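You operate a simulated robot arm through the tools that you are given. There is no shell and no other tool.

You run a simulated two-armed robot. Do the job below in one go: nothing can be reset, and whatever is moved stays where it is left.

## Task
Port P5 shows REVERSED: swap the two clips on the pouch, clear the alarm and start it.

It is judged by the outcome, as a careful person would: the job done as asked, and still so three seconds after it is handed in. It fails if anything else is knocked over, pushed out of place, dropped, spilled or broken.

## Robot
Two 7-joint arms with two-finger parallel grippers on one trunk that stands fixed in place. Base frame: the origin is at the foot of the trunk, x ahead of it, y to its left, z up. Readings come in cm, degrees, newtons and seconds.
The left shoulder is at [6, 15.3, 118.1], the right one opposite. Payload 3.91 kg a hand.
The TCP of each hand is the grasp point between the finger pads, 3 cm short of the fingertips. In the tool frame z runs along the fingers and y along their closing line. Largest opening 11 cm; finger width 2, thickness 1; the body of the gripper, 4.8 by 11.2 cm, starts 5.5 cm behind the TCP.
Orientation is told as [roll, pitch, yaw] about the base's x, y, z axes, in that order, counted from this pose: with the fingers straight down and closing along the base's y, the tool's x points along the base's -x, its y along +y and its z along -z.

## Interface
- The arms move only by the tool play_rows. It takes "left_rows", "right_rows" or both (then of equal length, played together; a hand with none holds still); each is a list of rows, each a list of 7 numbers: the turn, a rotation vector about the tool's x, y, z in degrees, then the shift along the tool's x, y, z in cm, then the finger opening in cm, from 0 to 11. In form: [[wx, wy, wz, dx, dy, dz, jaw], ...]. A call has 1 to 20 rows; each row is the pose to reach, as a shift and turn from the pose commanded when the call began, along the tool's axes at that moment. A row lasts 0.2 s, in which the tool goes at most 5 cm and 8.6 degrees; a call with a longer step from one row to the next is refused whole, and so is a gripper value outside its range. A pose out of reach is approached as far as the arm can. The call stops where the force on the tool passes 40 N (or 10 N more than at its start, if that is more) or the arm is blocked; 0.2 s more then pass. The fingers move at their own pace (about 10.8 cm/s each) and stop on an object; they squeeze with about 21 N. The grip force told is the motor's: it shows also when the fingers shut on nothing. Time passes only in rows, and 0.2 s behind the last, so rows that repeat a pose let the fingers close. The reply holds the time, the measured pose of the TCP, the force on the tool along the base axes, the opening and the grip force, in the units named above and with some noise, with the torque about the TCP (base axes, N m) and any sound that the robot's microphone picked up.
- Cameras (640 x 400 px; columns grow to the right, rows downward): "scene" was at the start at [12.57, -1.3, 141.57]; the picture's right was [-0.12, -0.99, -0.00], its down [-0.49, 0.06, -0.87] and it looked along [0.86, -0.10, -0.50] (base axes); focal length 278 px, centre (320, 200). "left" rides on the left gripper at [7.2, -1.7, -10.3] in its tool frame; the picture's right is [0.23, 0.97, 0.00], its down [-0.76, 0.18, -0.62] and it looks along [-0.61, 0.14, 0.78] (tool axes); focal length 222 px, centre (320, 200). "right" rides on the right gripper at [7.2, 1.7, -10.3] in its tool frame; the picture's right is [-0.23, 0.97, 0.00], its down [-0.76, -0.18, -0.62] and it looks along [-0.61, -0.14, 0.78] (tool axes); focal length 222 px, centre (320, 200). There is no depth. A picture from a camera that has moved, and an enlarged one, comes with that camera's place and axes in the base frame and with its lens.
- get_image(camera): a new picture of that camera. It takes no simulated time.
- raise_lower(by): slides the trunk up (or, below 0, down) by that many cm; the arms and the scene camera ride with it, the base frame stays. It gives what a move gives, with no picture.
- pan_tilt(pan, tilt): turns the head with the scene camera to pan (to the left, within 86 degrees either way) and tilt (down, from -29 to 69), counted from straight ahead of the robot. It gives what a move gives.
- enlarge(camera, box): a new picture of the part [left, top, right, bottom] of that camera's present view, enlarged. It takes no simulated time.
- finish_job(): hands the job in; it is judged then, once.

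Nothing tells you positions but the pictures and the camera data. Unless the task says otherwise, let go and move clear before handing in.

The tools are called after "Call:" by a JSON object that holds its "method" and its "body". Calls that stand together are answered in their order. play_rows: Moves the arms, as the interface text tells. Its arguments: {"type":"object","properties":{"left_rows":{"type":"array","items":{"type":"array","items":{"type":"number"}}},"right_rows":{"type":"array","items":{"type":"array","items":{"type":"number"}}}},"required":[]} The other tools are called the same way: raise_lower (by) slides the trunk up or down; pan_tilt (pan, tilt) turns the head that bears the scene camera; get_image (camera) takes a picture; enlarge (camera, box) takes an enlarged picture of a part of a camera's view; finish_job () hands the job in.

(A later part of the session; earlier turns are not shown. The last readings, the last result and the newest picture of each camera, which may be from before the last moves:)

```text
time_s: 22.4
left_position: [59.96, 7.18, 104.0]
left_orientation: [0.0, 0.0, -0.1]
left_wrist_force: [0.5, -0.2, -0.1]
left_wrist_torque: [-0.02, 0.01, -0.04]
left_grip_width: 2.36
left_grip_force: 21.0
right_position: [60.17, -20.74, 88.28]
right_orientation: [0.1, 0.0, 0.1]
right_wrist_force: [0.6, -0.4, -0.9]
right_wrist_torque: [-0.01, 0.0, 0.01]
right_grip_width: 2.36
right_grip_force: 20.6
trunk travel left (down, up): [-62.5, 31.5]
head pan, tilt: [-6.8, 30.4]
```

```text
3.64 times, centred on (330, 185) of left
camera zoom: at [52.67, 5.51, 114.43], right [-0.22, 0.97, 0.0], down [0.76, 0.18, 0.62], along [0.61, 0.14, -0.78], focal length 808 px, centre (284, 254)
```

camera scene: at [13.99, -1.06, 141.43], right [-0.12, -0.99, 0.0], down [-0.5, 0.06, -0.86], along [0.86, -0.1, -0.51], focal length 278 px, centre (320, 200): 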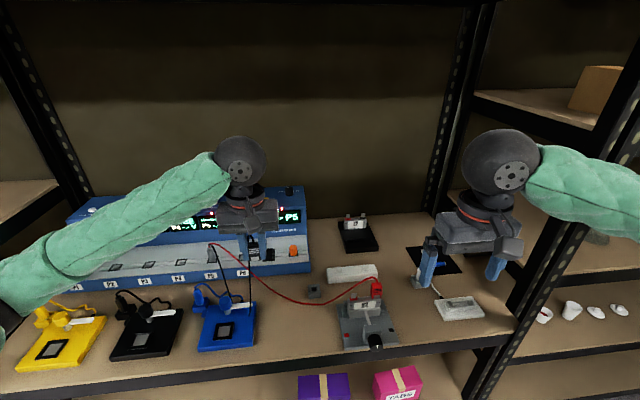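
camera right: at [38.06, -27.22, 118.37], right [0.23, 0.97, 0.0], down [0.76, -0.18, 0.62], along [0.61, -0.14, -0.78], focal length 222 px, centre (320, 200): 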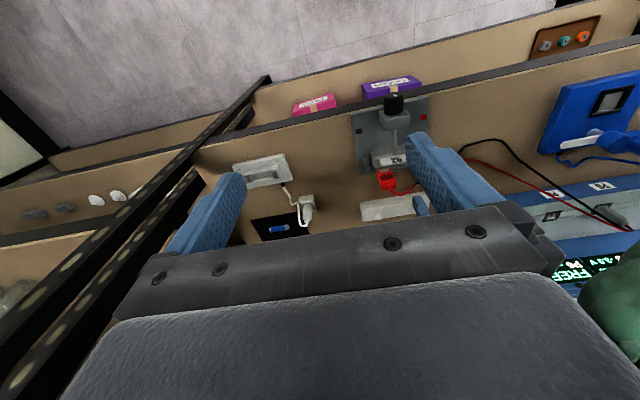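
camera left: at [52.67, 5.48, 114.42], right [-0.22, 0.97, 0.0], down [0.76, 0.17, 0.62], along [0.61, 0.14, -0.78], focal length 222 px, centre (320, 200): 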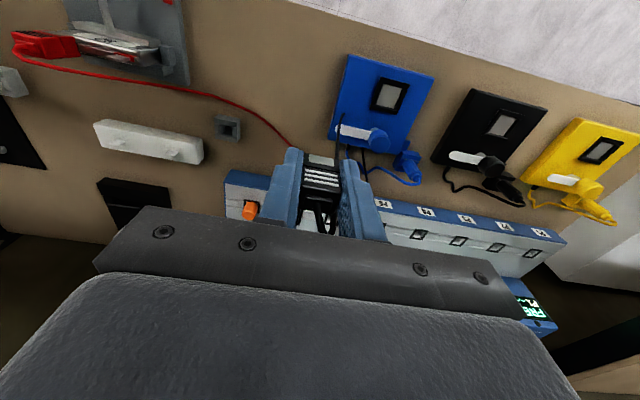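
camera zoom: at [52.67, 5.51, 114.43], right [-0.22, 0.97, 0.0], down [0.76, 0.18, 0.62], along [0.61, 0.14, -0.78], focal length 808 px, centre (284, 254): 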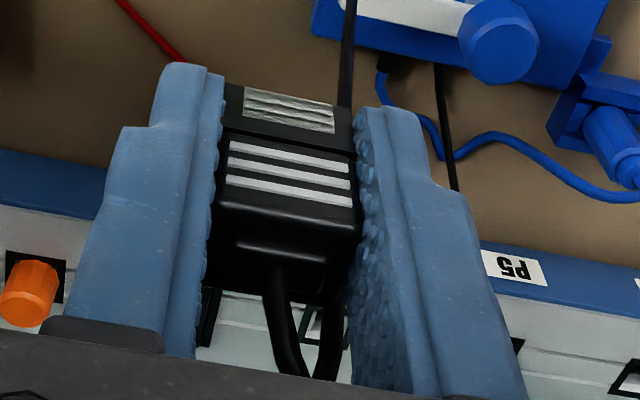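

Red is gripped at 2.36 cm. I'll pull it straight up.

Call:
{"method": "play_rows", "body": {"right_rows": [[0, 0, 0, 0, 0, -0.3, 1], [0, 0, 0, 0, 0, -0.6, 1], [0, 0, 0, 0, 0, -1, 1], [0, 0, 0, 0, 0, -1.5, 1], [0, 0, 0, 0, 0, -2.2, 1], [0, 0, 0, 0, 0, -3, 1], [0, 0, 0, 0, 0, -4, 1], [0, 0, 0, 0, 0, -4, 1]]}}

Call:
{"method": "enlarge", "body": {"camera": "right", "box": [220, 60, 420, 240]}}

Call:
{"method": "enlarge", "body": {"camera": "scene", "box": [325, 240, 405, 310]}}

Call:
{"method": "enlarge", "body": {"camera": "scene", "box": [340, 270, 390, 305]}}

```text
time_s: 24.2
left_position: [60.0, 7.14, 103.99]
left_orientation: [0.1, 0.0, -0.2]
left_wrist_force: [0.4, -0.5, 0.1]
left_wrist_torque: [0.03, 0.04, -0.02]
left_grip_width: 2.38
left_grip_force: 20.5
right_position: [60.01, -20.91, 92.29]
right_orientation: [0.1, 0.0, 0.1]
right_wrist_force: [-0.3, -0.5, -0.4]
right_wrist_torque: [-0.03, -0.01, 0.01]
right_grip_width: 2.36
right_grip_force: 21.2
trunk travel left (down, up): [-62.5, 31.5]
head pan, tilt: [-6.8, 30.4]
```

```text
2.22 times, centred on (320, 150) of right
camera zoom: at [52.82, -19.39, 102.74], right [0.23, 0.97, 0.0], down [0.76, -0.18, 0.62], along [0.61, -0.14, -0.78], focal length 494 px, centre (320, 311)
```

zoom: 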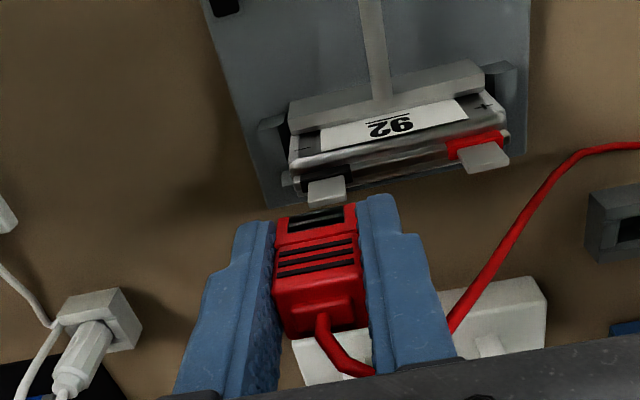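

```text
5.71 times, centred on (365, 275) of scene
camera zoom: at [13.97, -0.99, 141.43], right [-0.12, -0.99, 0.0], down [-0.5, 0.06, -0.86], along [0.86, -0.1, -0.51], focal length 1590 px, centre (63, -229)
```

zoom: 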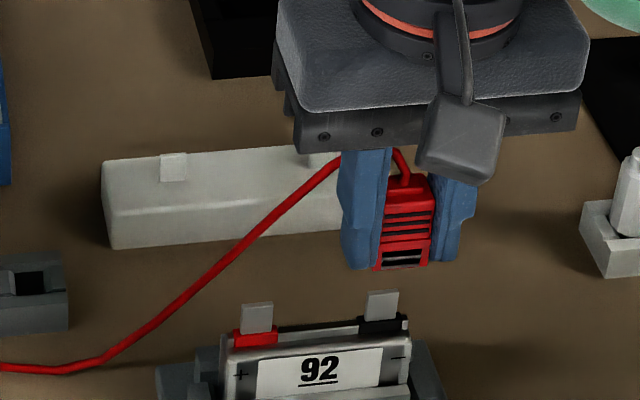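

```text
11.43 times, centred on (365, 288) of scene
camera zoom: at [13.97, -0.99, 141.43], right [-0.12, -0.99, 0.0], down [-0.5, 0.06, -0.86], along [0.86, -0.1, -0.51], focal length 3180 px, centre (-194, -800)
```

zoom: 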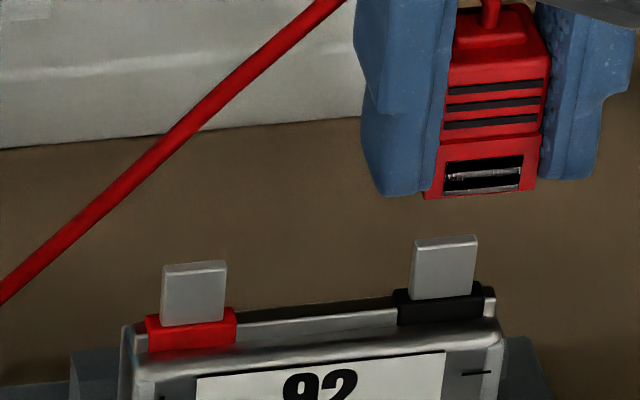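

Both tabs are bare, 5.6 cm apart. I'll move red across over the left (+) tab and check alignment before pushing down.

Call:
{"method": "play_rows", "body": {"right_rows": [[0, 0, 0, 0, 1.5, -0.5, 1], [0, 0, 0, 0, 3, -0.5, 1], [0, 0, 0, 0, 4.5, -0.5, 1], [0, 0, 0, 0, 5.65, 0, 1], [0, 0, 0, 0, 5.65, 1, 1], [0, 0, 0, 0, 5.65, 1, 1]]}}

Call:
{"method": "enlarge", "body": {"camera": "right", "box": [220, 60, 420, 240]}}

Call:
{"method": "enlarge", "body": {"camera": "scene", "box": [340, 270, 390, 305]}}

Call:
{"method": "get_image", "body": {"camera": "left"}}

```text
time_s: 25.6
left_position: [60.01, 7.19, 103.9]
left_orientation: [0.0, 0.0, -0.1]
left_wrist_force: [-0.1, -0.5, -1.1]
left_wrist_torque: [0.01, -0.01, -0.02]
left_grip_width: 2.32
left_grip_force: 21.3
right_position: [60.03, -15.19, 91.45]
right_orientation: [0.0, 0.0, 0.1]
right_wrist_force: [-0.6, -0.1, -0.7]
right_wrist_torque: [0.0, 0.0, -0.03]
right_grip_width: 2.35
right_grip_force: 21.2
trunk travel left (down, up): [-62.5, 31.5]
head pan, tilt: [-6.8, 30.4]
```

```text
2.22 times, centred on (320, 150) of right
camera zoom: at [52.8, -13.69, 101.77], right [0.23, 0.97, 0.0], down [0.76, -0.18, 0.62], along [0.61, -0.14, -0.78], focal length 494 px, centre (320, 311)
```

zoom: 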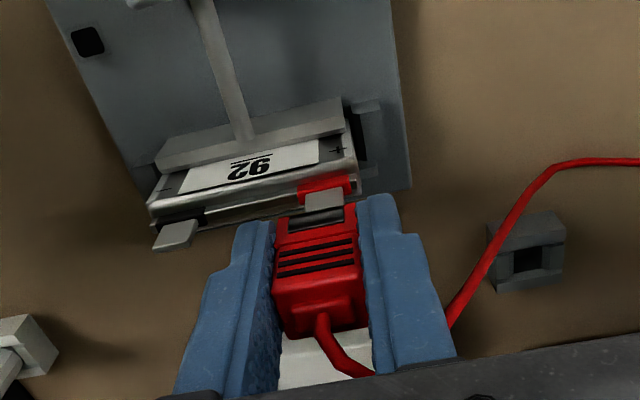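

```text
11.43 times, centred on (365, 288) of scene
camera zoom: at [13.97, -0.95, 141.43], right [-0.12, -0.99, 0.0], down [-0.5, 0.06, -0.86], along [0.86, -0.1, -0.51], focal length 3180 px, centre (-194, -800)
```

zoom: 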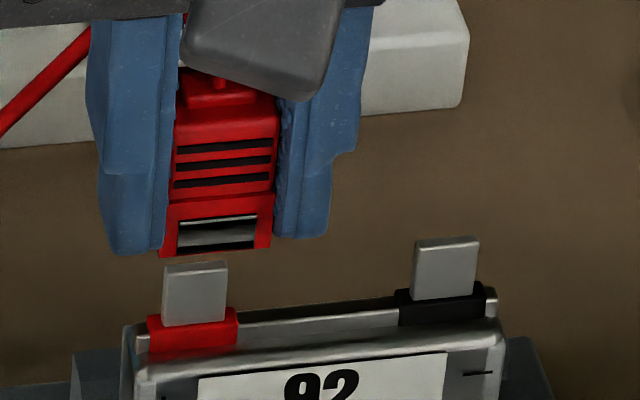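

```text
taken
camera left: at [52.67, 5.54, 114.43], right [-0.22, 0.97, 0.0], down [0.76, 0.18, 0.62], along [0.61, 0.14, -0.78], focal length 222 px, centre (320, 200)
```

left: 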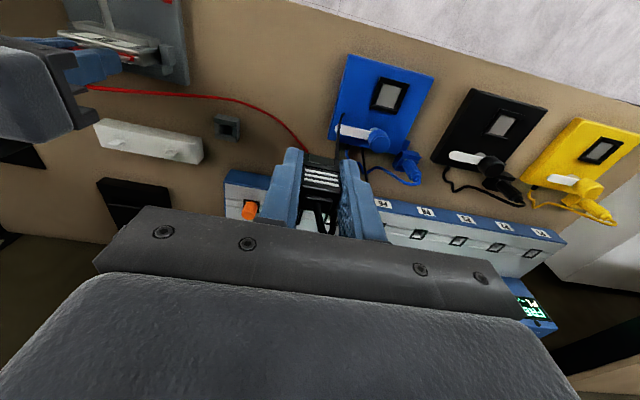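

Red is squarely above the + tab. I'll push it down 3 cm to the seated height.

Call:
{"method": "play_rows", "body": {"right_rows": [[0, 0, 0, 0, 0, 0.6, 1], [0, 0, 0, 0, 0, 1.2, 1], [0, 0, 0, 0, 0, 1.6, 1], [0, 0, 0, 0, 0, 2.0, 1], [0, 0, 0, 0, 0, 2.4, 1], [0, 0, 0, 0, 0, 2.7, 1], [0, 0, 0, 0, 0, 3.0, 1], [0, 0, 0, 0, 0, 3.0, 1]]}}

Call:
{"method": "enlarge", "body": {"camera": "right", "box": [220, 60, 420, 240]}}

Call:
{"method": "enlarge", "body": {"camera": "scene", "box": [340, 270, 390, 305]}}

```text
time_s: 27.4
left_position: [59.87, 7.23, 103.87]
left_orientation: [0.0, 0.0, -0.2]
left_wrist_force: [-1.0, -0.3, -0.6]
left_wrist_torque: [0.01, -0.01, -0.01]
left_grip_width: 2.36
left_grip_force: 21.5
right_position: [60.03, -15.14, 88.43]
right_orientation: [0.0, 0.0, 0.2]
right_wrist_force: [-0.3, 0.2, 0.8]
right_wrist_torque: [-0.01, -0.02, 0.0]
right_grip_width: 2.34
right_grip_force: 20.1
trunk travel left (down, up): [-62.5, 31.5]
head pan, tilt: [-6.8, 30.4]
```

```text
2.22 times, centred on (320, 150) of right
camera zoom: at [52.85, -13.74, 98.71], right [0.23, 0.97, 0.0], down [0.76, -0.18, 0.62], along [0.61, -0.14, -0.78], focal length 494 px, centre (320, 311)
```

zoom: 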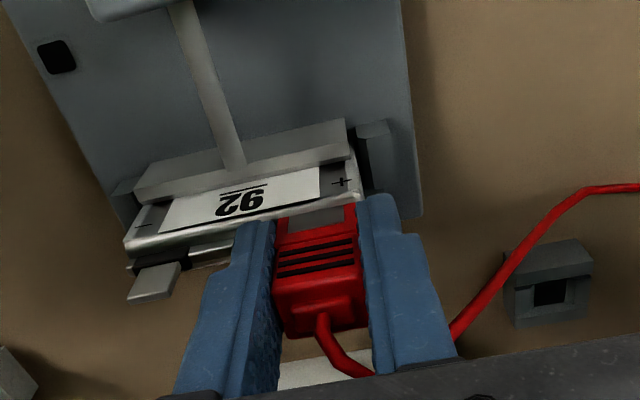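

```text
11.43 times, centred on (365, 288) of scene
camera zoom: at [13.96, -0.97, 141.43], right [-0.12, -0.99, 0.0], down [-0.5, 0.06, -0.86], along [0.86, -0.1, -0.51], focal length 3180 px, centre (-194, -800)
```

zoom: 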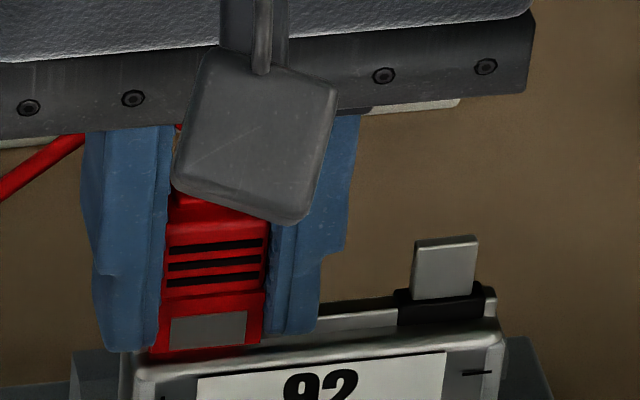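

Red is seated on the + tab at the original height. I'll open, lift straight up and move the right hand away.

Call:
{"method": "play_rows", "body": {"right_rows": [[0, 0, 0, 0, 0, 0, 3], [0, 0, 0, 0, 0, 0, 5], [0, 0, 0, 0, 0, 0, 5], [0, 0, 0, 0, 0, -1, 5], [0, 0, 0, 0, 0, -3, 5], [0, 0, 0, 0, 0, -6, 5], [0, 0, 0, 0, 0, -9, 5], [0, 0, 0, 2, -3, -12, 5], [0, 0, 0, 5, -6, -14, 5], [0, 0, 0, 8, -9, -16, 5], [0, 0, 0, 11, -11.5, -18, 5], [0, 0, 0, 14, -13.5, -19.5, 5], [0, 0, 0, 14, -13.5, -19.5, 5]]}}

Call:
{"method": "enlarge", "body": {"camera": "scene", "box": [325, 240, 405, 310]}}

Call:
{"method": "get_image", "body": {"camera": "scene"}}

```text
time_s: 30.2
left_position: [60.05, 7.21, 103.81]
left_orientation: [0.0, 0.1, -0.2]
left_wrist_force: [0.5, -0.3, 0.3]
left_wrist_torque: [0.0, -0.03, 0.03]
left_grip_width: 2.38
left_grip_force: 20.7
right_position: [46.17, -28.62, 107.75]
right_orientation: [0.1, 0.1, 0.1]
right_wrist_force: [-0.6, 0.2, 0.1]
right_wrist_torque: [0.01, 0.01, -0.01]
right_grip_width: 5.01
right_grip_force: 0.0
trunk travel left (down, up): [-62.5, 31.5]
head pan, tilt: [-6.8, 30.4]
```

```text
5.71 times, centred on (365, 275) of scene
camera zoom: at [14.08, -0.94, 141.41], right [-0.12, -0.99, 0.0], down [-0.5, 0.06, -0.86], along [0.86, -0.1, -0.51], focal length 1590 px, centre (63, -229)
```

zoom: 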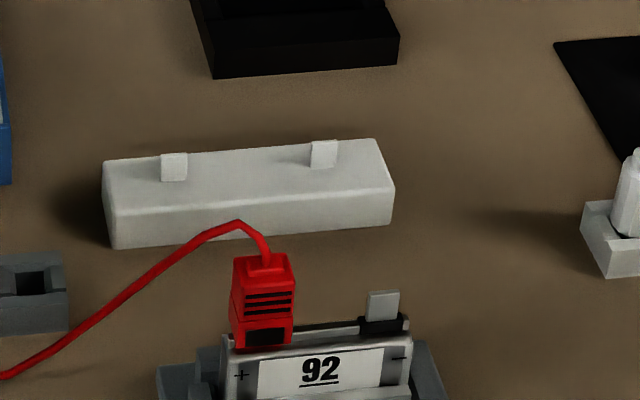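

```text
taken
camera scene: at [14.08, -0.94, 141.41], right [-0.12, -0.99, 0.0], down [-0.5, 0.06, -0.86], along [0.86, -0.1, -0.51], focal length 278 px, centre (320, 200)
```

scene: 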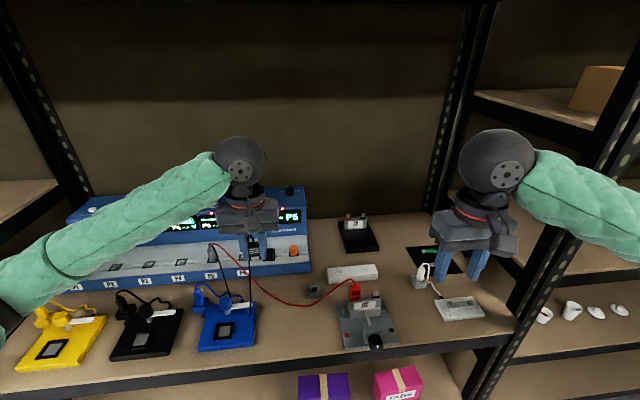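

Red stayed on. I'll check how well it's seated, since the clip window looks darker than before.

Call:
{"method": "enlarge", "body": {"camera": "scene", "box": [340, 270, 390, 305]}}

Call:
{"method": "enlarge", "body": {"camera": "right", "box": [340, 90, 460, 220]}}

Call:
{"method": "enlarge", "body": {"camera": "left", "box": [0, 0, 120, 100]}}

```text
11.43 times, centred on (365, 288) of scene
camera zoom: at [14.08, -0.94, 141.41], right [-0.12, -0.99, 0.0], down [-0.5, 0.06, -0.86], along [0.86, -0.1, -0.51], focal length 3180 px, centre (-194, -800)
```

zoom: 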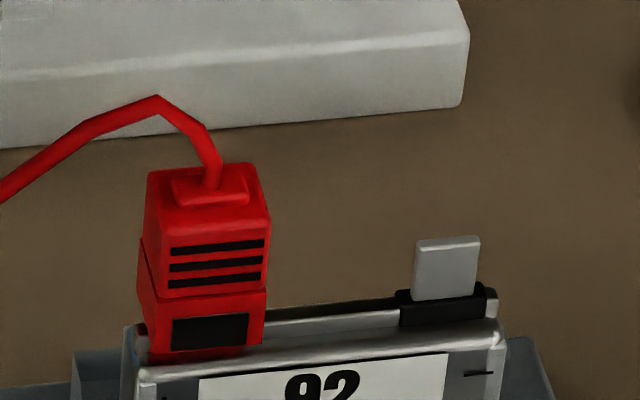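

```text
3.08 times, centred on (400, 155) of right
camera zoom: at [38.99, -27.13, 118.12], right [0.23, 0.97, 0.0], down [0.76, -0.18, 0.62], along [0.61, -0.14, -0.78], focal length 684 px, centre (74, 338)
```

zoom: 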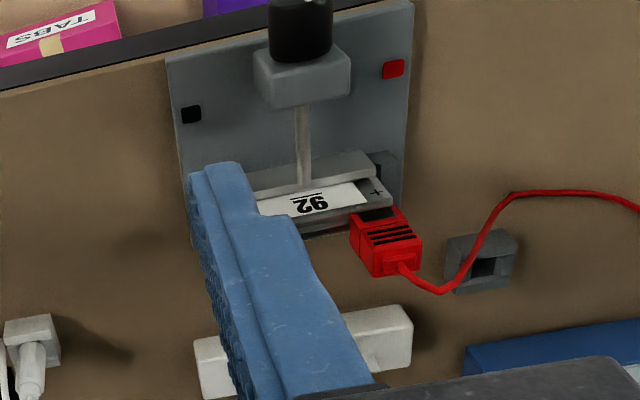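

```text
4.00 times, centred on (60, 50) of left
camera zoom: at [52.76, 5.54, 114.38], right [-0.22, 0.97, 0.0], down [0.76, 0.18, 0.62], along [0.61, 0.14, -0.78], focal length 888 px, centre (1360, 800)
```

zoom: 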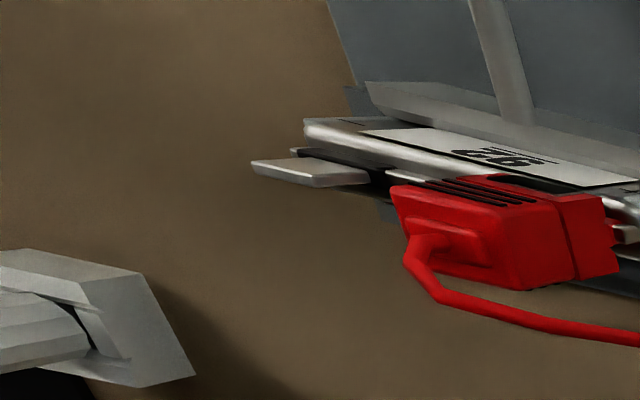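

The window on the red clip is now black, though it was silver before. I'll bring the right camera closer to see what that means.

Call:
{"method": "play_rows", "body": {"right_rows": [[0, 0, 0, -1.5, 3, 2.5, 7], [0, 0, 0, -3, 6, 5, 9], [0, 0, 0, -4, 9, 8, 11], [0, 0, 0, -4.5, 11, 10, 11], [0, 0, 0, -4.5, 11, 10, 11]]}}

Call:
{"method": "get_image", "body": {"camera": "right"}}

Call:
{"method": "enlarge", "body": {"camera": "right", "box": [290, 110, 380, 180]}}

Call:
{"method": "enlarge", "body": {"camera": "scene", "box": [342, 278, 368, 303]}}

```text
time_s: 31.4
left_position: [60.0, 7.16, 103.94]
left_orientation: [0.1, 0.0, -0.1]
left_wrist_force: [0.4, 0.4, 0.0]
left_wrist_torque: [0.01, -0.03, -0.02]
left_grip_width: 2.35
left_grip_force: 20.5
right_position: [50.48, -17.48, 97.94]
right_orientation: [0.0, -0.1, 0.1]
right_wrist_force: [0.1, 0.2, 0.0]
right_wrist_torque: [0.03, -0.02, 0.0]
right_grip_width: 10.98
right_grip_force: 0.1
trunk travel left (down, up): [-62.5, 31.5]
head pan, tilt: [-6.8, 30.4]
```

```text
taken
camera right: at [43.31, -16.07, 108.15], right [0.23, 0.97, 0.0], down [0.76, -0.18, 0.62], along [0.61, -0.14, -0.78], focal length 222 px, centre (320, 200)
```

right: 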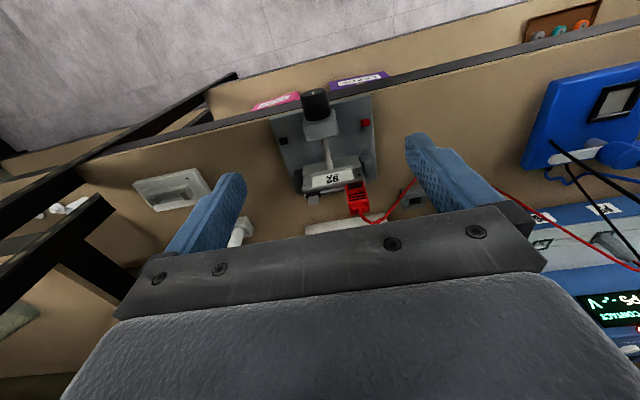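

```text
5.71 times, centred on (335, 145) of right
camera zoom: at [43.31, -16.07, 108.15], right [0.23, 0.97, 0.0], down [0.76, -0.18, 0.62], along [0.61, -0.14, -0.78], focal length 1269 px, centre (234, 514)
```

zoom: 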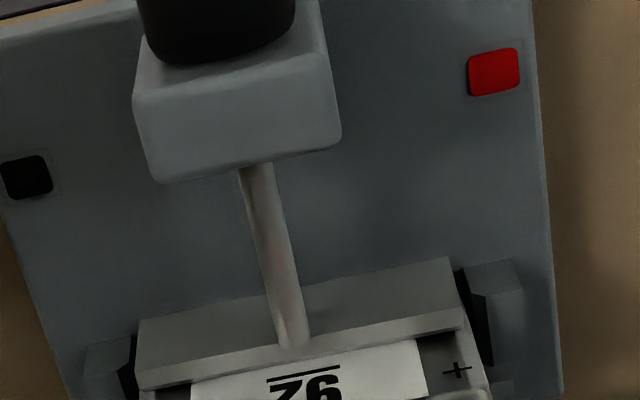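

```text
16.00 times, centred on (355, 290) of scene
camera zoom: at [13.92, -1.0, 141.44], right [-0.12, -0.99, 0.0], down [-0.5, 0.06, -0.86], along [0.86, -0.1, -0.51], focal length 4452 px, centre (-240, -1248)
```

zoom: 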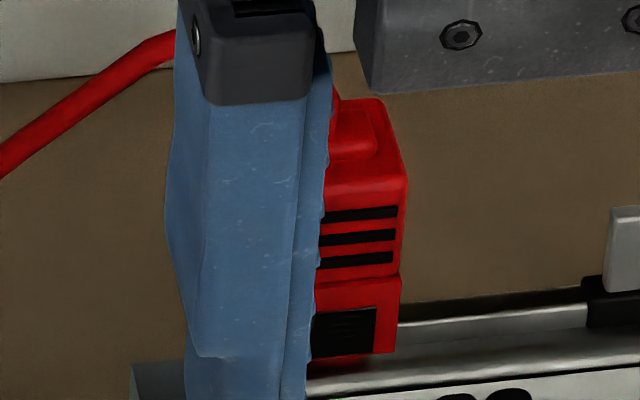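

Call:
{"method": "enlarge", "body": {"camera": "right", "box": [290, 165, 400, 230]}}

Call:
{"method": "enlarge", "body": {"camera": "right", "box": [560, 250, 640, 360]}}

Call:
{"method": "enlarge", "body": {"camera": "scene", "box": [60, 180, 320, 290]}}

```text
5.82 times, centred on (345, 198) of right
camera zoom: at [43.31, -16.07, 108.15], right [0.23, 0.97, 0.0], down [0.76, -0.18, 0.62], along [0.61, -0.14, -0.78], focal length 1292 px, centre (174, 214)
```

zoom: 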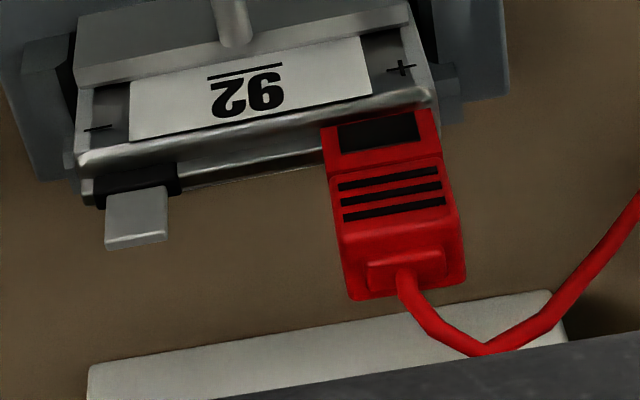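

```text
3.64 times, centred on (600, 305) of right
camera zoom: at [43.31, -16.07, 108.15], right [0.23, 0.97, 0.0], down [0.76, -0.18, 0.62], along [0.61, -0.14, -0.78], focal length 808 px, centre (-698, -182)
```

zoom: 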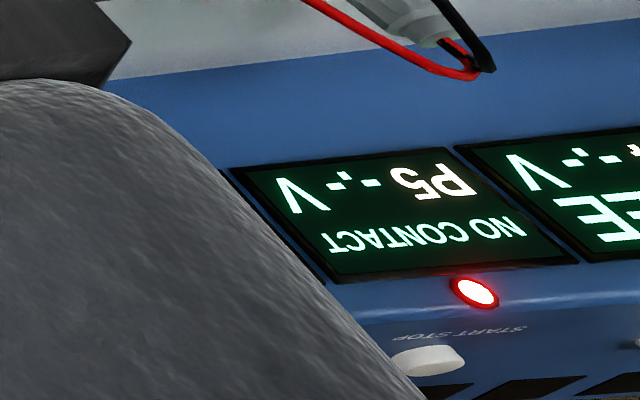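

```text
2.46 times, centred on (190, 235) of scene
camera zoom: at [13.92, -1.0, 141.44], right [-0.12, -0.99, 0.0], down [-0.5, 0.06, -0.86], along [0.86, -0.1, -0.51], focal length 685 px, centre (640, 114)
```

zoom: 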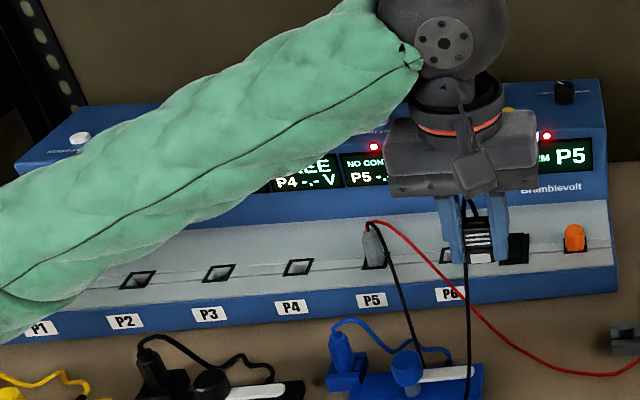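

P5 reads NO CONTACT with a dash for voltage, as expected while black is off. Red is at seat depth. I'll move the right hand clear and bring black over the right (−) tab.

Call:
{"method": "play_rows", "body": {"right_rows": [[0, 0, 0, 0.5, -3, -3, 9], [0, 0, 0, 1, -6, -6, 7], [0, 0, 0, 1.5, -9.5, -9, 5], [0, 0, 0, 2, -13, -11, 5], [0, 0, 0, 2.5, -16, -12, 5], [0, 0, 0, 2.5, -16, -12, 5]]}}

Call:
{"method": "play_rows", "body": {"left_rows": [[0, 0, 0, 0, -4, 0, 1], [0, 0, 0, 0, -8, 0, 1], [0, 0, 0, 0, -12, 0, 1], [0, 0, 0, 0, -16, 0, 1], [0, 0, 0, 0, -20, 0, 1], [0, 0, 0, 0, -24, 0, 1], [0, 0, 0, 0, -28, 1, 1], [0, 0, 0, 0, -28, 4, 1], [0, 0, 0, 0, -28, 8, 1], [0, 0, 0, 0, -28, 8, 1]]}}

Call:
{"method": "enlarge", "body": {"camera": "scene", "box": [325, 240, 405, 310]}}

Call:
{"method": "enlarge", "body": {"camera": "left", "box": [220, 60, 420, 240]}}

Call:
{"method": "get_image", "body": {"camera": "scene"}}

```text
time_s: 32.8
left_position: [60.03, 7.3, 103.86]
left_orientation: [0.0, 0.2, -0.3]
left_wrist_force: [0.2, -0.3, 0.1]
left_wrist_torque: [0.01, 0.03, 0.01]
left_grip_width: 2.36
left_grip_force: 20.9
right_position: [48.17, -33.46, 109.71]
right_orientation: [0.2, 0.2, 0.0]
right_wrist_force: [0.5, -1.0, 0.0]
right_wrist_torque: [0.04, 0.01, -0.04]
right_grip_width: 4.99
right_grip_force: 0.1
trunk travel left (down, up): [-62.5, 31.5]
head pan, tilt: [-6.8, 30.4]
```

```text
time_s: 35.0
left_position: [59.82, -21.11, 95.86]
left_orientation: [0.0, 0.0, -0.2]
left_wrist_force: [0.3, 0.0, -0.3]
left_wrist_torque: [0.01, -0.01, -0.01]
left_grip_width: 2.36
left_grip_force: 21.2
right_position: [48.11, -33.56, 109.69]
right_orientation: [0.1, -0.1, 0.1]
right_wrist_force: [0.3, 0.3, -0.2]
right_wrist_torque: [0.01, 0.0, -0.02]
right_grip_width: 5.02
right_grip_force: 0.1
trunk travel left (down, up): [-62.5, 31.5]
head pan, tilt: [-6.8, 30.4]
```

```text
5.71 times, centred on (365, 275) of scene
camera zoom: at [13.92, -0.99, 141.44], right [-0.12, -0.99, 0.0], down [-0.5, 0.06, -0.86], along [0.86, -0.1, -0.51], focal length 1590 px, centre (63, -229)
```

zoom: 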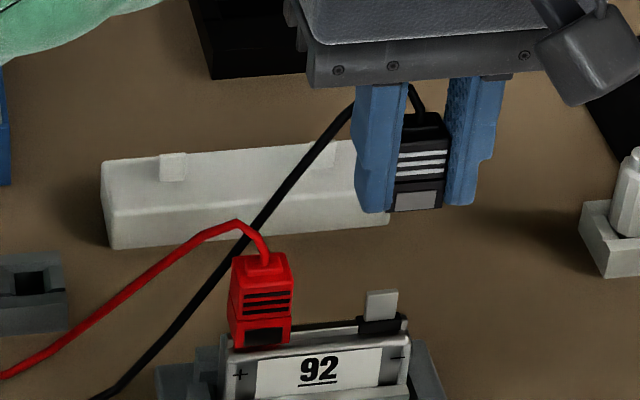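

```text
2.22 times, centred on (320, 150) of left
camera zoom: at [52.55, -22.81, 106.36], right [-0.22, 0.97, 0.0], down [0.76, 0.18, 0.62], along [0.61, 0.14, -0.78], focal length 494 px, centre (320, 311)
```

zoom: 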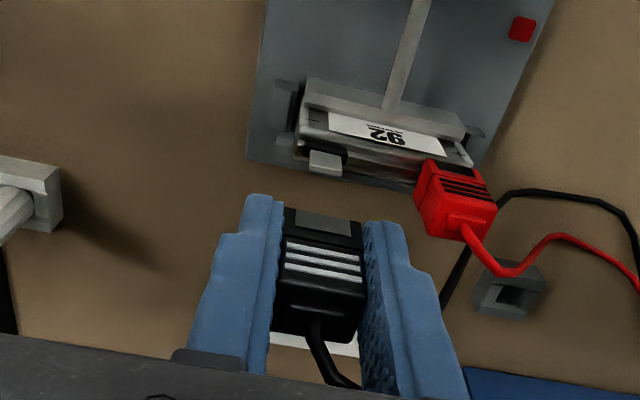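

```text
taken
camera scene: at [13.92, -0.99, 141.44], right [-0.12, -0.99, 0.0], down [-0.5, 0.06, -0.86], along [0.86, -0.1, -0.51], focal length 278 px, centre (320, 200)
```

scene: 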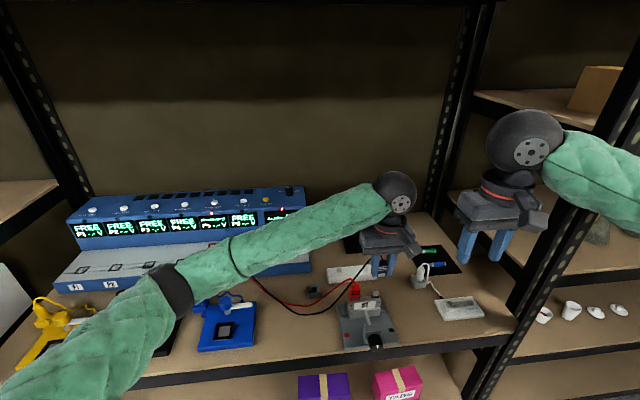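

The black clip is above the − tab. I'll take repeat readings to average out the noise before lowering.

Call:
{"method": "play_rows", "body": {"left_rows": [[0, 0, 0, 0, 0, 0, 1]]}}

Call:
{"method": "play_rows", "body": {"left_rows": [[0, 0, 0, 0, 0, 0, 1]]}}

Call:
{"method": "play_rows", "body": {"left_rows": [[0, 0, 0, 0, 0, 0, 1]]}}

Call:
{"method": "enlarge", "body": {"camera": "left", "box": [260, 100, 380, 220]}}

Call:
{"method": "enlarge", "body": {"camera": "scene", "box": [355, 260, 395, 310]}}

```text
time_s: 35.4
left_position: [59.81, -21.1, 95.93]
left_orientation: [0.0, -0.1, -0.2]
left_wrist_force: [1.2, 0.7, -0.2]
left_wrist_torque: [-0.01, -0.03, 0.02]
left_grip_width: 2.35
left_grip_force: 20.6
right_position: [48.2, -33.61, 109.66]
right_orientation: [0.0, 0.1, 0.1]
right_wrist_force: [-0.7, -0.5, 0.7]
right_wrist_torque: [-0.03, 0.01, 0.03]
right_grip_width: 4.99
right_grip_force: 0.1
trunk travel left (down, up): [-62.5, 31.5]
head pan, tilt: [-6.8, 30.4]
```

```text
time_s: 35.8
left_position: [59.83, -21.02, 95.77]
left_orientation: [0.1, 0.0, -0.2]
left_wrist_force: [-1.1, -0.2, -0.7]
left_wrist_torque: [0.0, -0.01, -0.01]
left_grip_width: 2.33
left_grip_force: 21.5
right_position: [48.04, -33.63, 109.59]
right_orientation: [0.2, 0.0, 0.2]
right_wrist_force: [-0.2, -0.5, 0.7]
right_wrist_torque: [0.02, -0.02, 0.02]
right_grip_width: 5.01
right_grip_force: 0.1
trunk travel left (down, up): [-62.5, 31.5]
head pan, tilt: [-6.8, 30.4]
```

```text
time_s: 36.2
left_position: [59.84, -21.03, 95.89]
left_orientation: [0.0, 0.0, -0.1]
left_wrist_force: [-0.6, 0.4, 0.0]
left_wrist_torque: [0.02, -0.03, -0.01]
left_grip_width: 2.36
left_grip_force: 21.2
right_position: [48.11, -33.57, 109.6]
right_orientation: [0.2, 0.0, 0.1]
right_wrist_force: [0.3, -0.3, -0.4]
right_wrist_torque: [0.02, -0.04, -0.02]
right_grip_width: 4.99
right_grip_force: 0.1
trunk travel left (down, up): [-62.5, 31.5]
head pan, tilt: [-6.8, 30.4]
```

```text
3.33 times, centred on (320, 160) of left
camera zoom: at [52.58, -22.8, 106.35], right [-0.22, 0.97, 0.0], down [0.76, 0.18, 0.62], along [0.61, 0.14, -0.78], focal length 740 px, centre (320, 333)
```

zoom: 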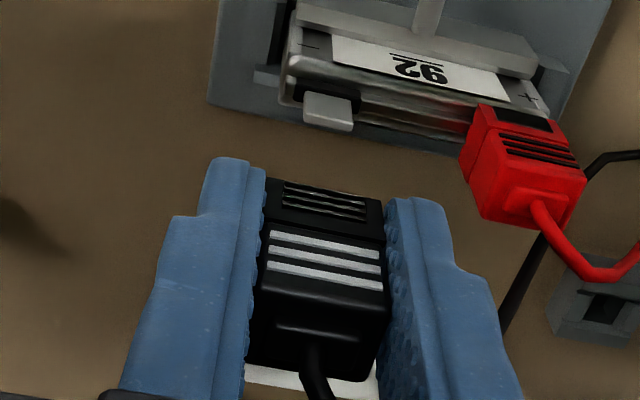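

```text
8.00 times, centred on (375, 285) of scene
camera zoom: at [13.96, -1.01, 141.43], right [-0.12, -0.99, 0.0], down [-0.5, 0.06, -0.86], along [0.86, -0.1, -0.51], focal length 2226 px, centre (-120, -480)
```

zoom: 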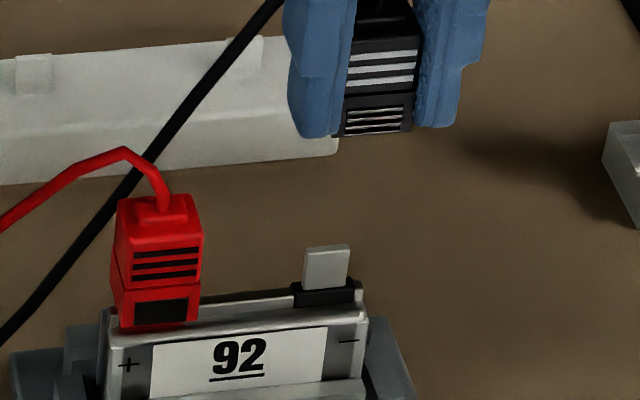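

The dark window is just two coplanar surfaces flickering in the render, since it now shows on black too. I'll correct x and y by about 0.2 cm and lower to just above the tab.

Call:
{"method": "play_rows", "body": {"left_rows": [[0, 0, 0, -0.2, 0.27, 1.5, 1], [0, 0, 0, -0.2, 0.27, 3, 1], [0, 0, 0, -0.2, 0.27, 4.4, 1], [0, 0, 0, -0.2, 0.27, 4.4, 1]]}}

Call:
{"method": "play_rows", "body": {"left_rows": [[0, 0, 0, 0, 0, 0, 1]]}}

Call:
{"method": "enlarge", "body": {"camera": "left", "box": [260, 100, 380, 220]}}

Call:
{"method": "enlarge", "body": {"camera": "scene", "box": [340, 270, 390, 305]}}

```text
time_s: 37.2
left_position: [60.22, -20.82, 91.28]
left_orientation: [0.1, 0.1, -0.1]
left_wrist_force: [0.6, -0.7, -0.4]
left_wrist_torque: [0.01, 0.0, 0.0]
left_grip_width: 2.35
left_grip_force: 20.9
right_position: [48.04, -33.61, 109.67]
right_orientation: [0.1, 0.0, 0.0]
right_wrist_force: [-0.3, -1.1, 0.7]
right_wrist_torque: [0.01, 0.01, 0.04]
right_grip_width: 5.0
right_grip_force: 0.0
trunk travel left (down, up): [-62.5, 31.5]
head pan, tilt: [-6.8, 30.4]
```

```text
time_s: 37.6
left_position: [60.27, -20.85, 91.5]
left_orientation: [0.0, 0.0, -0.2]
left_wrist_force: [0.4, 1.3, -0.4]
left_wrist_torque: [-0.01, -0.01, -0.03]
left_grip_width: 2.36
left_grip_force: 21.1
right_position: [48.24, -33.65, 109.7]
right_orientation: [0.1, 0.0, 0.0]
right_wrist_force: [0.1, -0.4, -0.3]
right_wrist_torque: [-0.01, 0.03, 0.0]
right_grip_width: 5.02
right_grip_force: 0.0
trunk travel left (down, up): [-62.5, 31.5]
head pan, tilt: [-6.8, 30.4]
```

```text
3.33 times, centred on (320, 160) of left
camera zoom: at [52.95, -22.53, 101.99], right [-0.22, 0.97, 0.0], down [0.76, 0.18, 0.62], along [0.61, 0.14, -0.78], focal length 740 px, centre (320, 333)
```

zoom: 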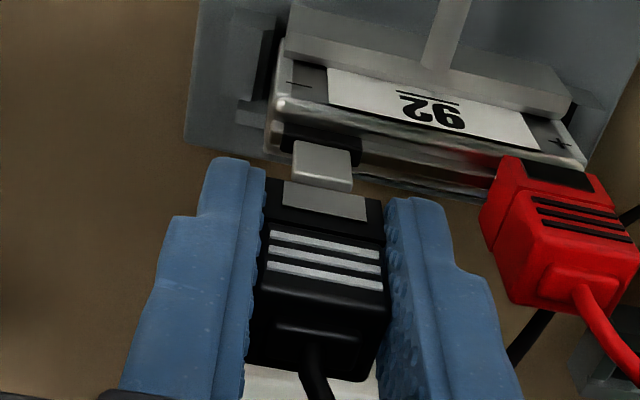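

```text
11.43 times, centred on (365, 288) of scene
camera zoom: at [13.95, -1.01, 141.43], right [-0.12, -0.99, 0.0], down [-0.5, 0.06, -0.86], along [0.86, -0.1, -0.51], focal length 3180 px, centre (-194, -800)
```

zoom: 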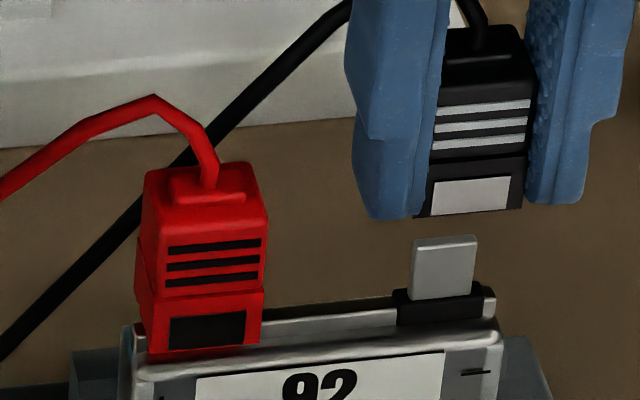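

Call:
{"method": "play_rows", "body": {"left_rows": [[0, 0, 0, 0.2, 0.03, 0.5, 1], [0, 0, 0, 0.2, 0.03, 0.5, 1]]}}

Call:
{"method": "play_rows", "body": {"left_rows": [[0, 0, 0, 0, 0, 0, 1]]}}

Call:
{"method": "play_rows", "body": {"left_rows": [[0, 0, 0, 0, 0, 0, 1]]}}

Call:
{"method": "enlarge", "body": {"camera": "left", "box": [220, 60, 420, 240]}}

```text
time_s: 38.2
left_position: [60.01, -20.76, 91.0]
left_orientation: [0.0, -0.1, -0.2]
left_wrist_force: [0.0, -0.2, -0.6]
left_wrist_torque: [-0.03, -0.01, 0.0]
left_grip_width: 2.37
left_grip_force: 21.6
right_position: [48.14, -33.69, 109.78]
right_orientation: [0.2, -0.1, 0.2]
right_wrist_force: [0.2, -0.4, -0.4]
right_wrist_torque: [0.01, 0.0, 0.0]
right_grip_width: 5.03
right_grip_force: 0.0
trunk travel left (down, up): [-62.5, 31.5]
head pan, tilt: [-6.8, 30.4]
```

```text
time_s: 38.6
left_position: [59.88, -20.81, 90.91]
left_orientation: [-0.1, 0.0, -0.3]
left_wrist_force: [0.0, -0.6, -1.0]
left_wrist_torque: [-0.01, -0.03, 0.0]
left_grip_width: 2.34
left_grip_force: 21.0
right_position: [48.17, -33.59, 109.78]
right_orientation: [0.1, 0.0, 0.1]
right_wrist_force: [-0.5, -0.2, 0.2]
right_wrist_torque: [-0.02, 0.01, -0.02]
right_grip_width: 5.01
right_grip_force: 0.2
trunk travel left (down, up): [-62.5, 31.5]
head pan, tilt: [-6.8, 30.4]
```

```text
time_s: 39.0
left_position: [60.01, -20.82, 91.06]
left_orientation: [0.1, 0.0, -0.2]
left_wrist_force: [0.3, 0.5, 0.6]
left_wrist_torque: [0.03, -0.03, 0.01]
left_grip_width: 2.33
left_grip_force: 20.8
right_position: [48.16, -33.64, 109.54]
right_orientation: [0.1, -0.1, 0.1]
right_wrist_force: [0.2, -1.2, 0.3]
right_wrist_torque: [-0.05, 0.0, -0.04]
right_grip_width: 5.0
right_grip_force: 0.1
trunk travel left (down, up): [-62.5, 31.5]
head pan, tilt: [-6.8, 30.4]
```

```text
2.22 times, centred on (320, 150) of left
camera zoom: at [52.75, -22.53, 101.53], right [-0.22, 0.97, 0.0], down [0.76, 0.18, 0.62], along [0.61, 0.14, -0.78], focal length 494 px, centre (320, 311)
```

zoom: 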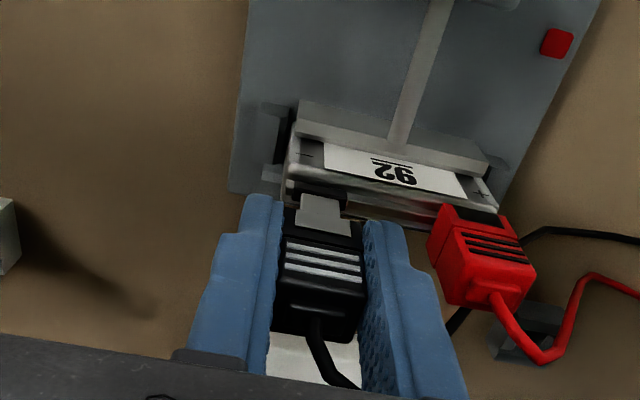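

Aligned at (60.0, −20.8, 91.0). Now I'll press black down 2.65 cm onto the − tab.

Call:
{"method": "play_rows", "body": {"left_rows": [[0, 0, 0, -0.05, 0, 0.5, 1], [0, 0, 0, -0.05, 0, 1.0, 1], [0, 0, 0, -0.05, 0, 1.4, 1], [0, 0, 0, -0.05, 0, 1.8, 1], [0, 0, 0, -0.05, 0, 2.2, 1], [0, 0, 0, -0.05, 0, 2.65, 1], [0, 0, 0, -0.05, 0, 2.65, 1]]}}

Call:
{"method": "enlarge", "body": {"camera": "left", "box": [220, 60, 420, 240]}}

Call:
{"method": "enlarge", "body": {"camera": "scene", "box": [340, 270, 390, 305]}}

Call:
{"method": "enlarge", "body": {"camera": "scene", "box": [180, 180, 320, 280]}}

```text
time_s: 40.6
left_position: [60.07, -20.7, 88.33]
left_orientation: [0.0, 0.0, 0.0]
left_wrist_force: [0.7, -0.5, 1.5]
left_wrist_torque: [0.01, -0.02, 0.01]
left_grip_width: 2.37
left_grip_force: 21.4
right_position: [48.09, -33.59, 109.68]
right_orientation: [0.1, 0.1, 0.1]
right_wrist_force: [0.8, 0.0, 0.3]
right_wrist_torque: [-0.02, -0.01, 0.0]
right_grip_width: 4.99
right_grip_force: 0.1
trunk travel left (down, up): [-62.5, 31.5]
head pan, tilt: [-6.8, 30.4]
```

```text
2.22 times, centred on (320, 150) of left
camera zoom: at [52.74, -22.42, 98.94], right [-0.22, 0.97, 0.0], down [0.76, 0.18, 0.62], along [0.61, 0.14, -0.78], focal length 494 px, centre (320, 311)
```

zoom: 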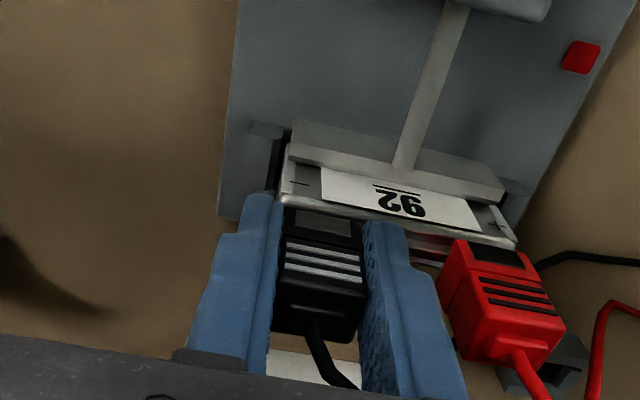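

```text
11.43 times, centred on (365, 288) of scene
camera zoom: at [13.96, -1.0, 141.43], right [-0.12, -0.99, 0.0], down [-0.5, 0.06, -0.86], along [0.86, -0.1, -0.51], focal length 3180 px, centre (-194, -800)
```

zoom: 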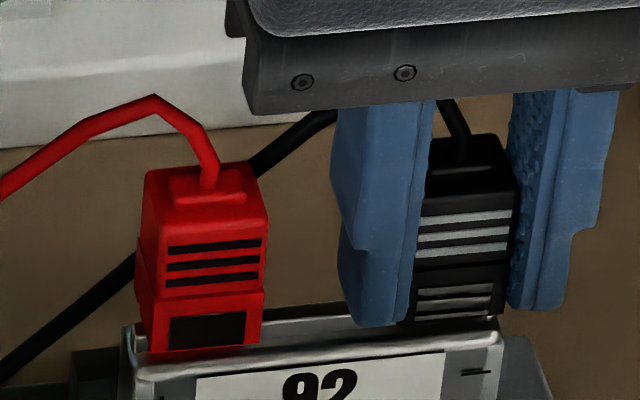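

```text
4.00 times, centred on (250, 230) of scene
camera zoom: at [13.96, -1.0, 141.43], right [-0.12, -0.99, 0.0], down [-0.5, 0.06, -0.86], along [0.86, -0.1, -0.51], focal length 1113 px, centre (600, 80)
```

zoom: 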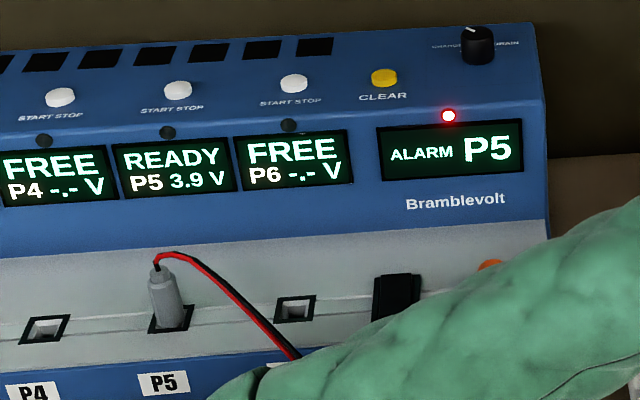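

P5 now shows READY 3.9 V. I'll release black, lift straight out and go up and left.

Call:
{"method": "play_rows", "body": {"left_rows": [[0, 0, 0, 0, 0, 0, 3], [0, 0, 0, 0, 0, 0, 4.8], [0, 0, 0, 0, 0, 0, 4.8], [0, 0, 0, 0, 0, -1, 4.8], [0, 0, 0, 0, 0, -3, 4.8], [0, 0, 0, 0, 0, -6, 4.8], [0, 0, 0, 0, 0, -10, 4.8], [0, 0, 0, 0, 2, -14, 4.8], [0, 0, 0, 0, 6, -17, 4.8], [0, 0, 0, 0, 10, -20, 3], [0, 0, 0, 0, 14, -22, 1], [0, 0, 0, 0, 18, -24, 0], [0, 0, 0, 0, 22, -25, 0], [0, 0, 0, 0, 22, -25, 0]]}}

Call:
{"method": "get_image", "body": {"camera": "left"}}

Call:
{"method": "get_image", "body": {"camera": "scene"}}

Call:
{"method": "enlarge", "body": {"camera": "scene", "box": [180, 180, 320, 280]}}

Call:
{"method": "enlarge", "body": {"camera": "scene", "box": [325, 240, 405, 310]}}

```text
time_s: 43.6
left_position: [60.02, 1.1, 113.45]
left_orientation: [0.1, 0.0, -0.2]
left_wrist_force: [0.3, -0.4, 0.1]
left_wrist_torque: [-0.01, 0.02, -0.01]
left_grip_width: 0.0
left_grip_force: 20.6
right_position: [48.16, -33.71, 109.61]
right_orientation: [0.1, 0.0, 0.1]
right_wrist_force: [-0.2, -0.3, 0.5]
right_wrist_torque: [-0.02, 0.01, 0.0]
right_grip_width: 4.99
right_grip_force: 0.0
trunk travel left (down, up): [-62.5, 31.5]
head pan, tilt: [-6.8, 30.4]
```

```text
taken
camera left: at [52.77, -0.58, 124.01], right [-0.22, 0.97, 0.0], down [0.76, 0.17, 0.62], along [0.61, 0.14, -0.78], focal length 222 px, centre (320, 200)
```

left: 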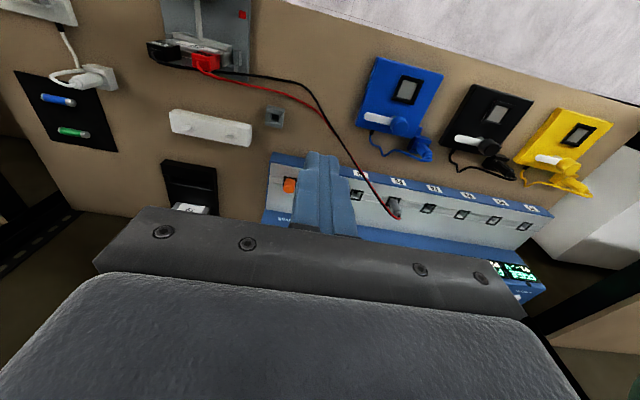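

```text
taken
camera scene: at [13.99, -1.12, 141.42], right [-0.12, -0.99, 0.0], down [-0.5, 0.06, -0.86], along [0.86, -0.1, -0.51], focal length 278 px, centre (320, 200)
```

scene: 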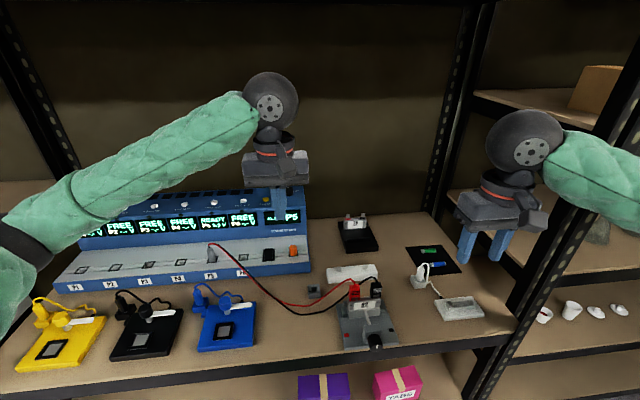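

```text
4.00 times, centred on (250, 230) of scene
camera zoom: at [13.99, -1.12, 141.42], right [-0.12, -0.99, 0.0], down [-0.5, 0.06, -0.86], along [0.86, -0.1, -0.51], focal length 1113 px, centre (600, 80)
```

zoom: 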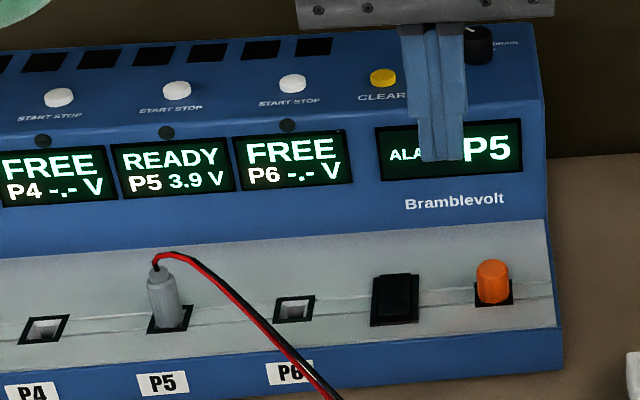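

```text
5.71 times, centred on (365, 275) of scene
camera zoom: at [13.99, -1.12, 141.42], right [-0.12, -0.99, 0.0], down [-0.5, 0.06, -0.86], along [0.86, -0.1, -0.51], focal length 1590 px, centre (63, -229)
```

zoom: 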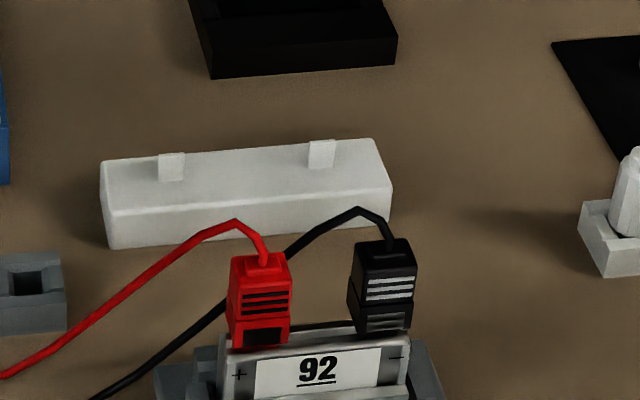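

The swap holds and P5 still reads READY 3.9 V. Next I'll raise the left camera to locate the CLEAR button and the P5 START button.

Call:
{"method": "play_rows", "body": {"left_rows": [[0, 0, 0, -1.5, 3, -3, 0], [0, 0, 0, -3, 6, -6, 0], [0, 0, 0, -4.5, 9, -9, 0], [0, 0, 0, -6, 12, -12, 0], [0, 0, 0, -6, 13, -13, 0], [0, 0, 0, -6, 13, -13, 0], [0, 0, 0, -6, 13, -13, 0]]}}

Call:
{"method": "get_image", "body": {"camera": "left"}}

Call:
{"method": "enlarge", "body": {"camera": "scene", "box": [180, 180, 320, 280]}}

```text
time_s: 45.2
left_position: [66.28, 14.17, 126.56]
left_orientation: [0.1, 0.0, -0.2]
left_wrist_force: [-0.5, 0.5, 0.4]
left_wrist_torque: [0.02, 0.02, -0.03]
left_grip_width: 0.0
left_grip_force: 21.2
right_position: [48.11, -33.61, 109.7]
right_orientation: [0.1, -0.1, 0.1]
right_wrist_force: [-0.3, 0.1, 0.0]
right_wrist_torque: [0.01, -0.02, 0.01]
right_grip_width: 4.99
right_grip_force: 0.1
trunk travel left (down, up): [-62.5, 31.5]
head pan, tilt: [-6.8, 30.4]
```

```text
taken
camera left: at [59.06, 12.67, 137.03], right [-0.22, 0.97, 0.0], down [0.76, 0.18, 0.62], along [0.61, 0.14, -0.78], focal length 222 px, centre (320, 200)
```

left: 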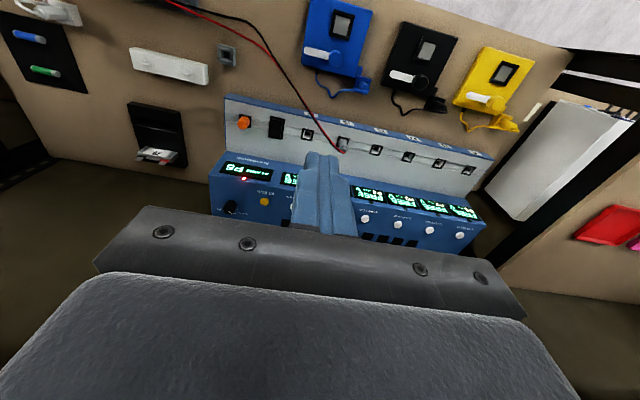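

```text
4.00 times, centred on (250, 230) of scene
camera zoom: at [13.95, -0.98, 141.43], right [-0.12, -0.99, 0.0], down [-0.5, 0.06, -0.86], along [0.86, -0.1, -0.51], focal length 1113 px, centre (600, 80)
```

zoom: 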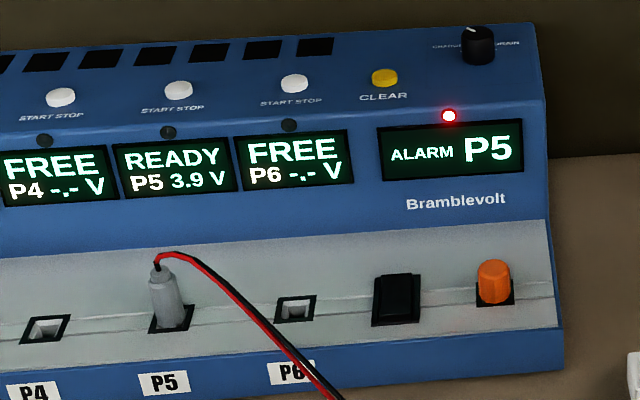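

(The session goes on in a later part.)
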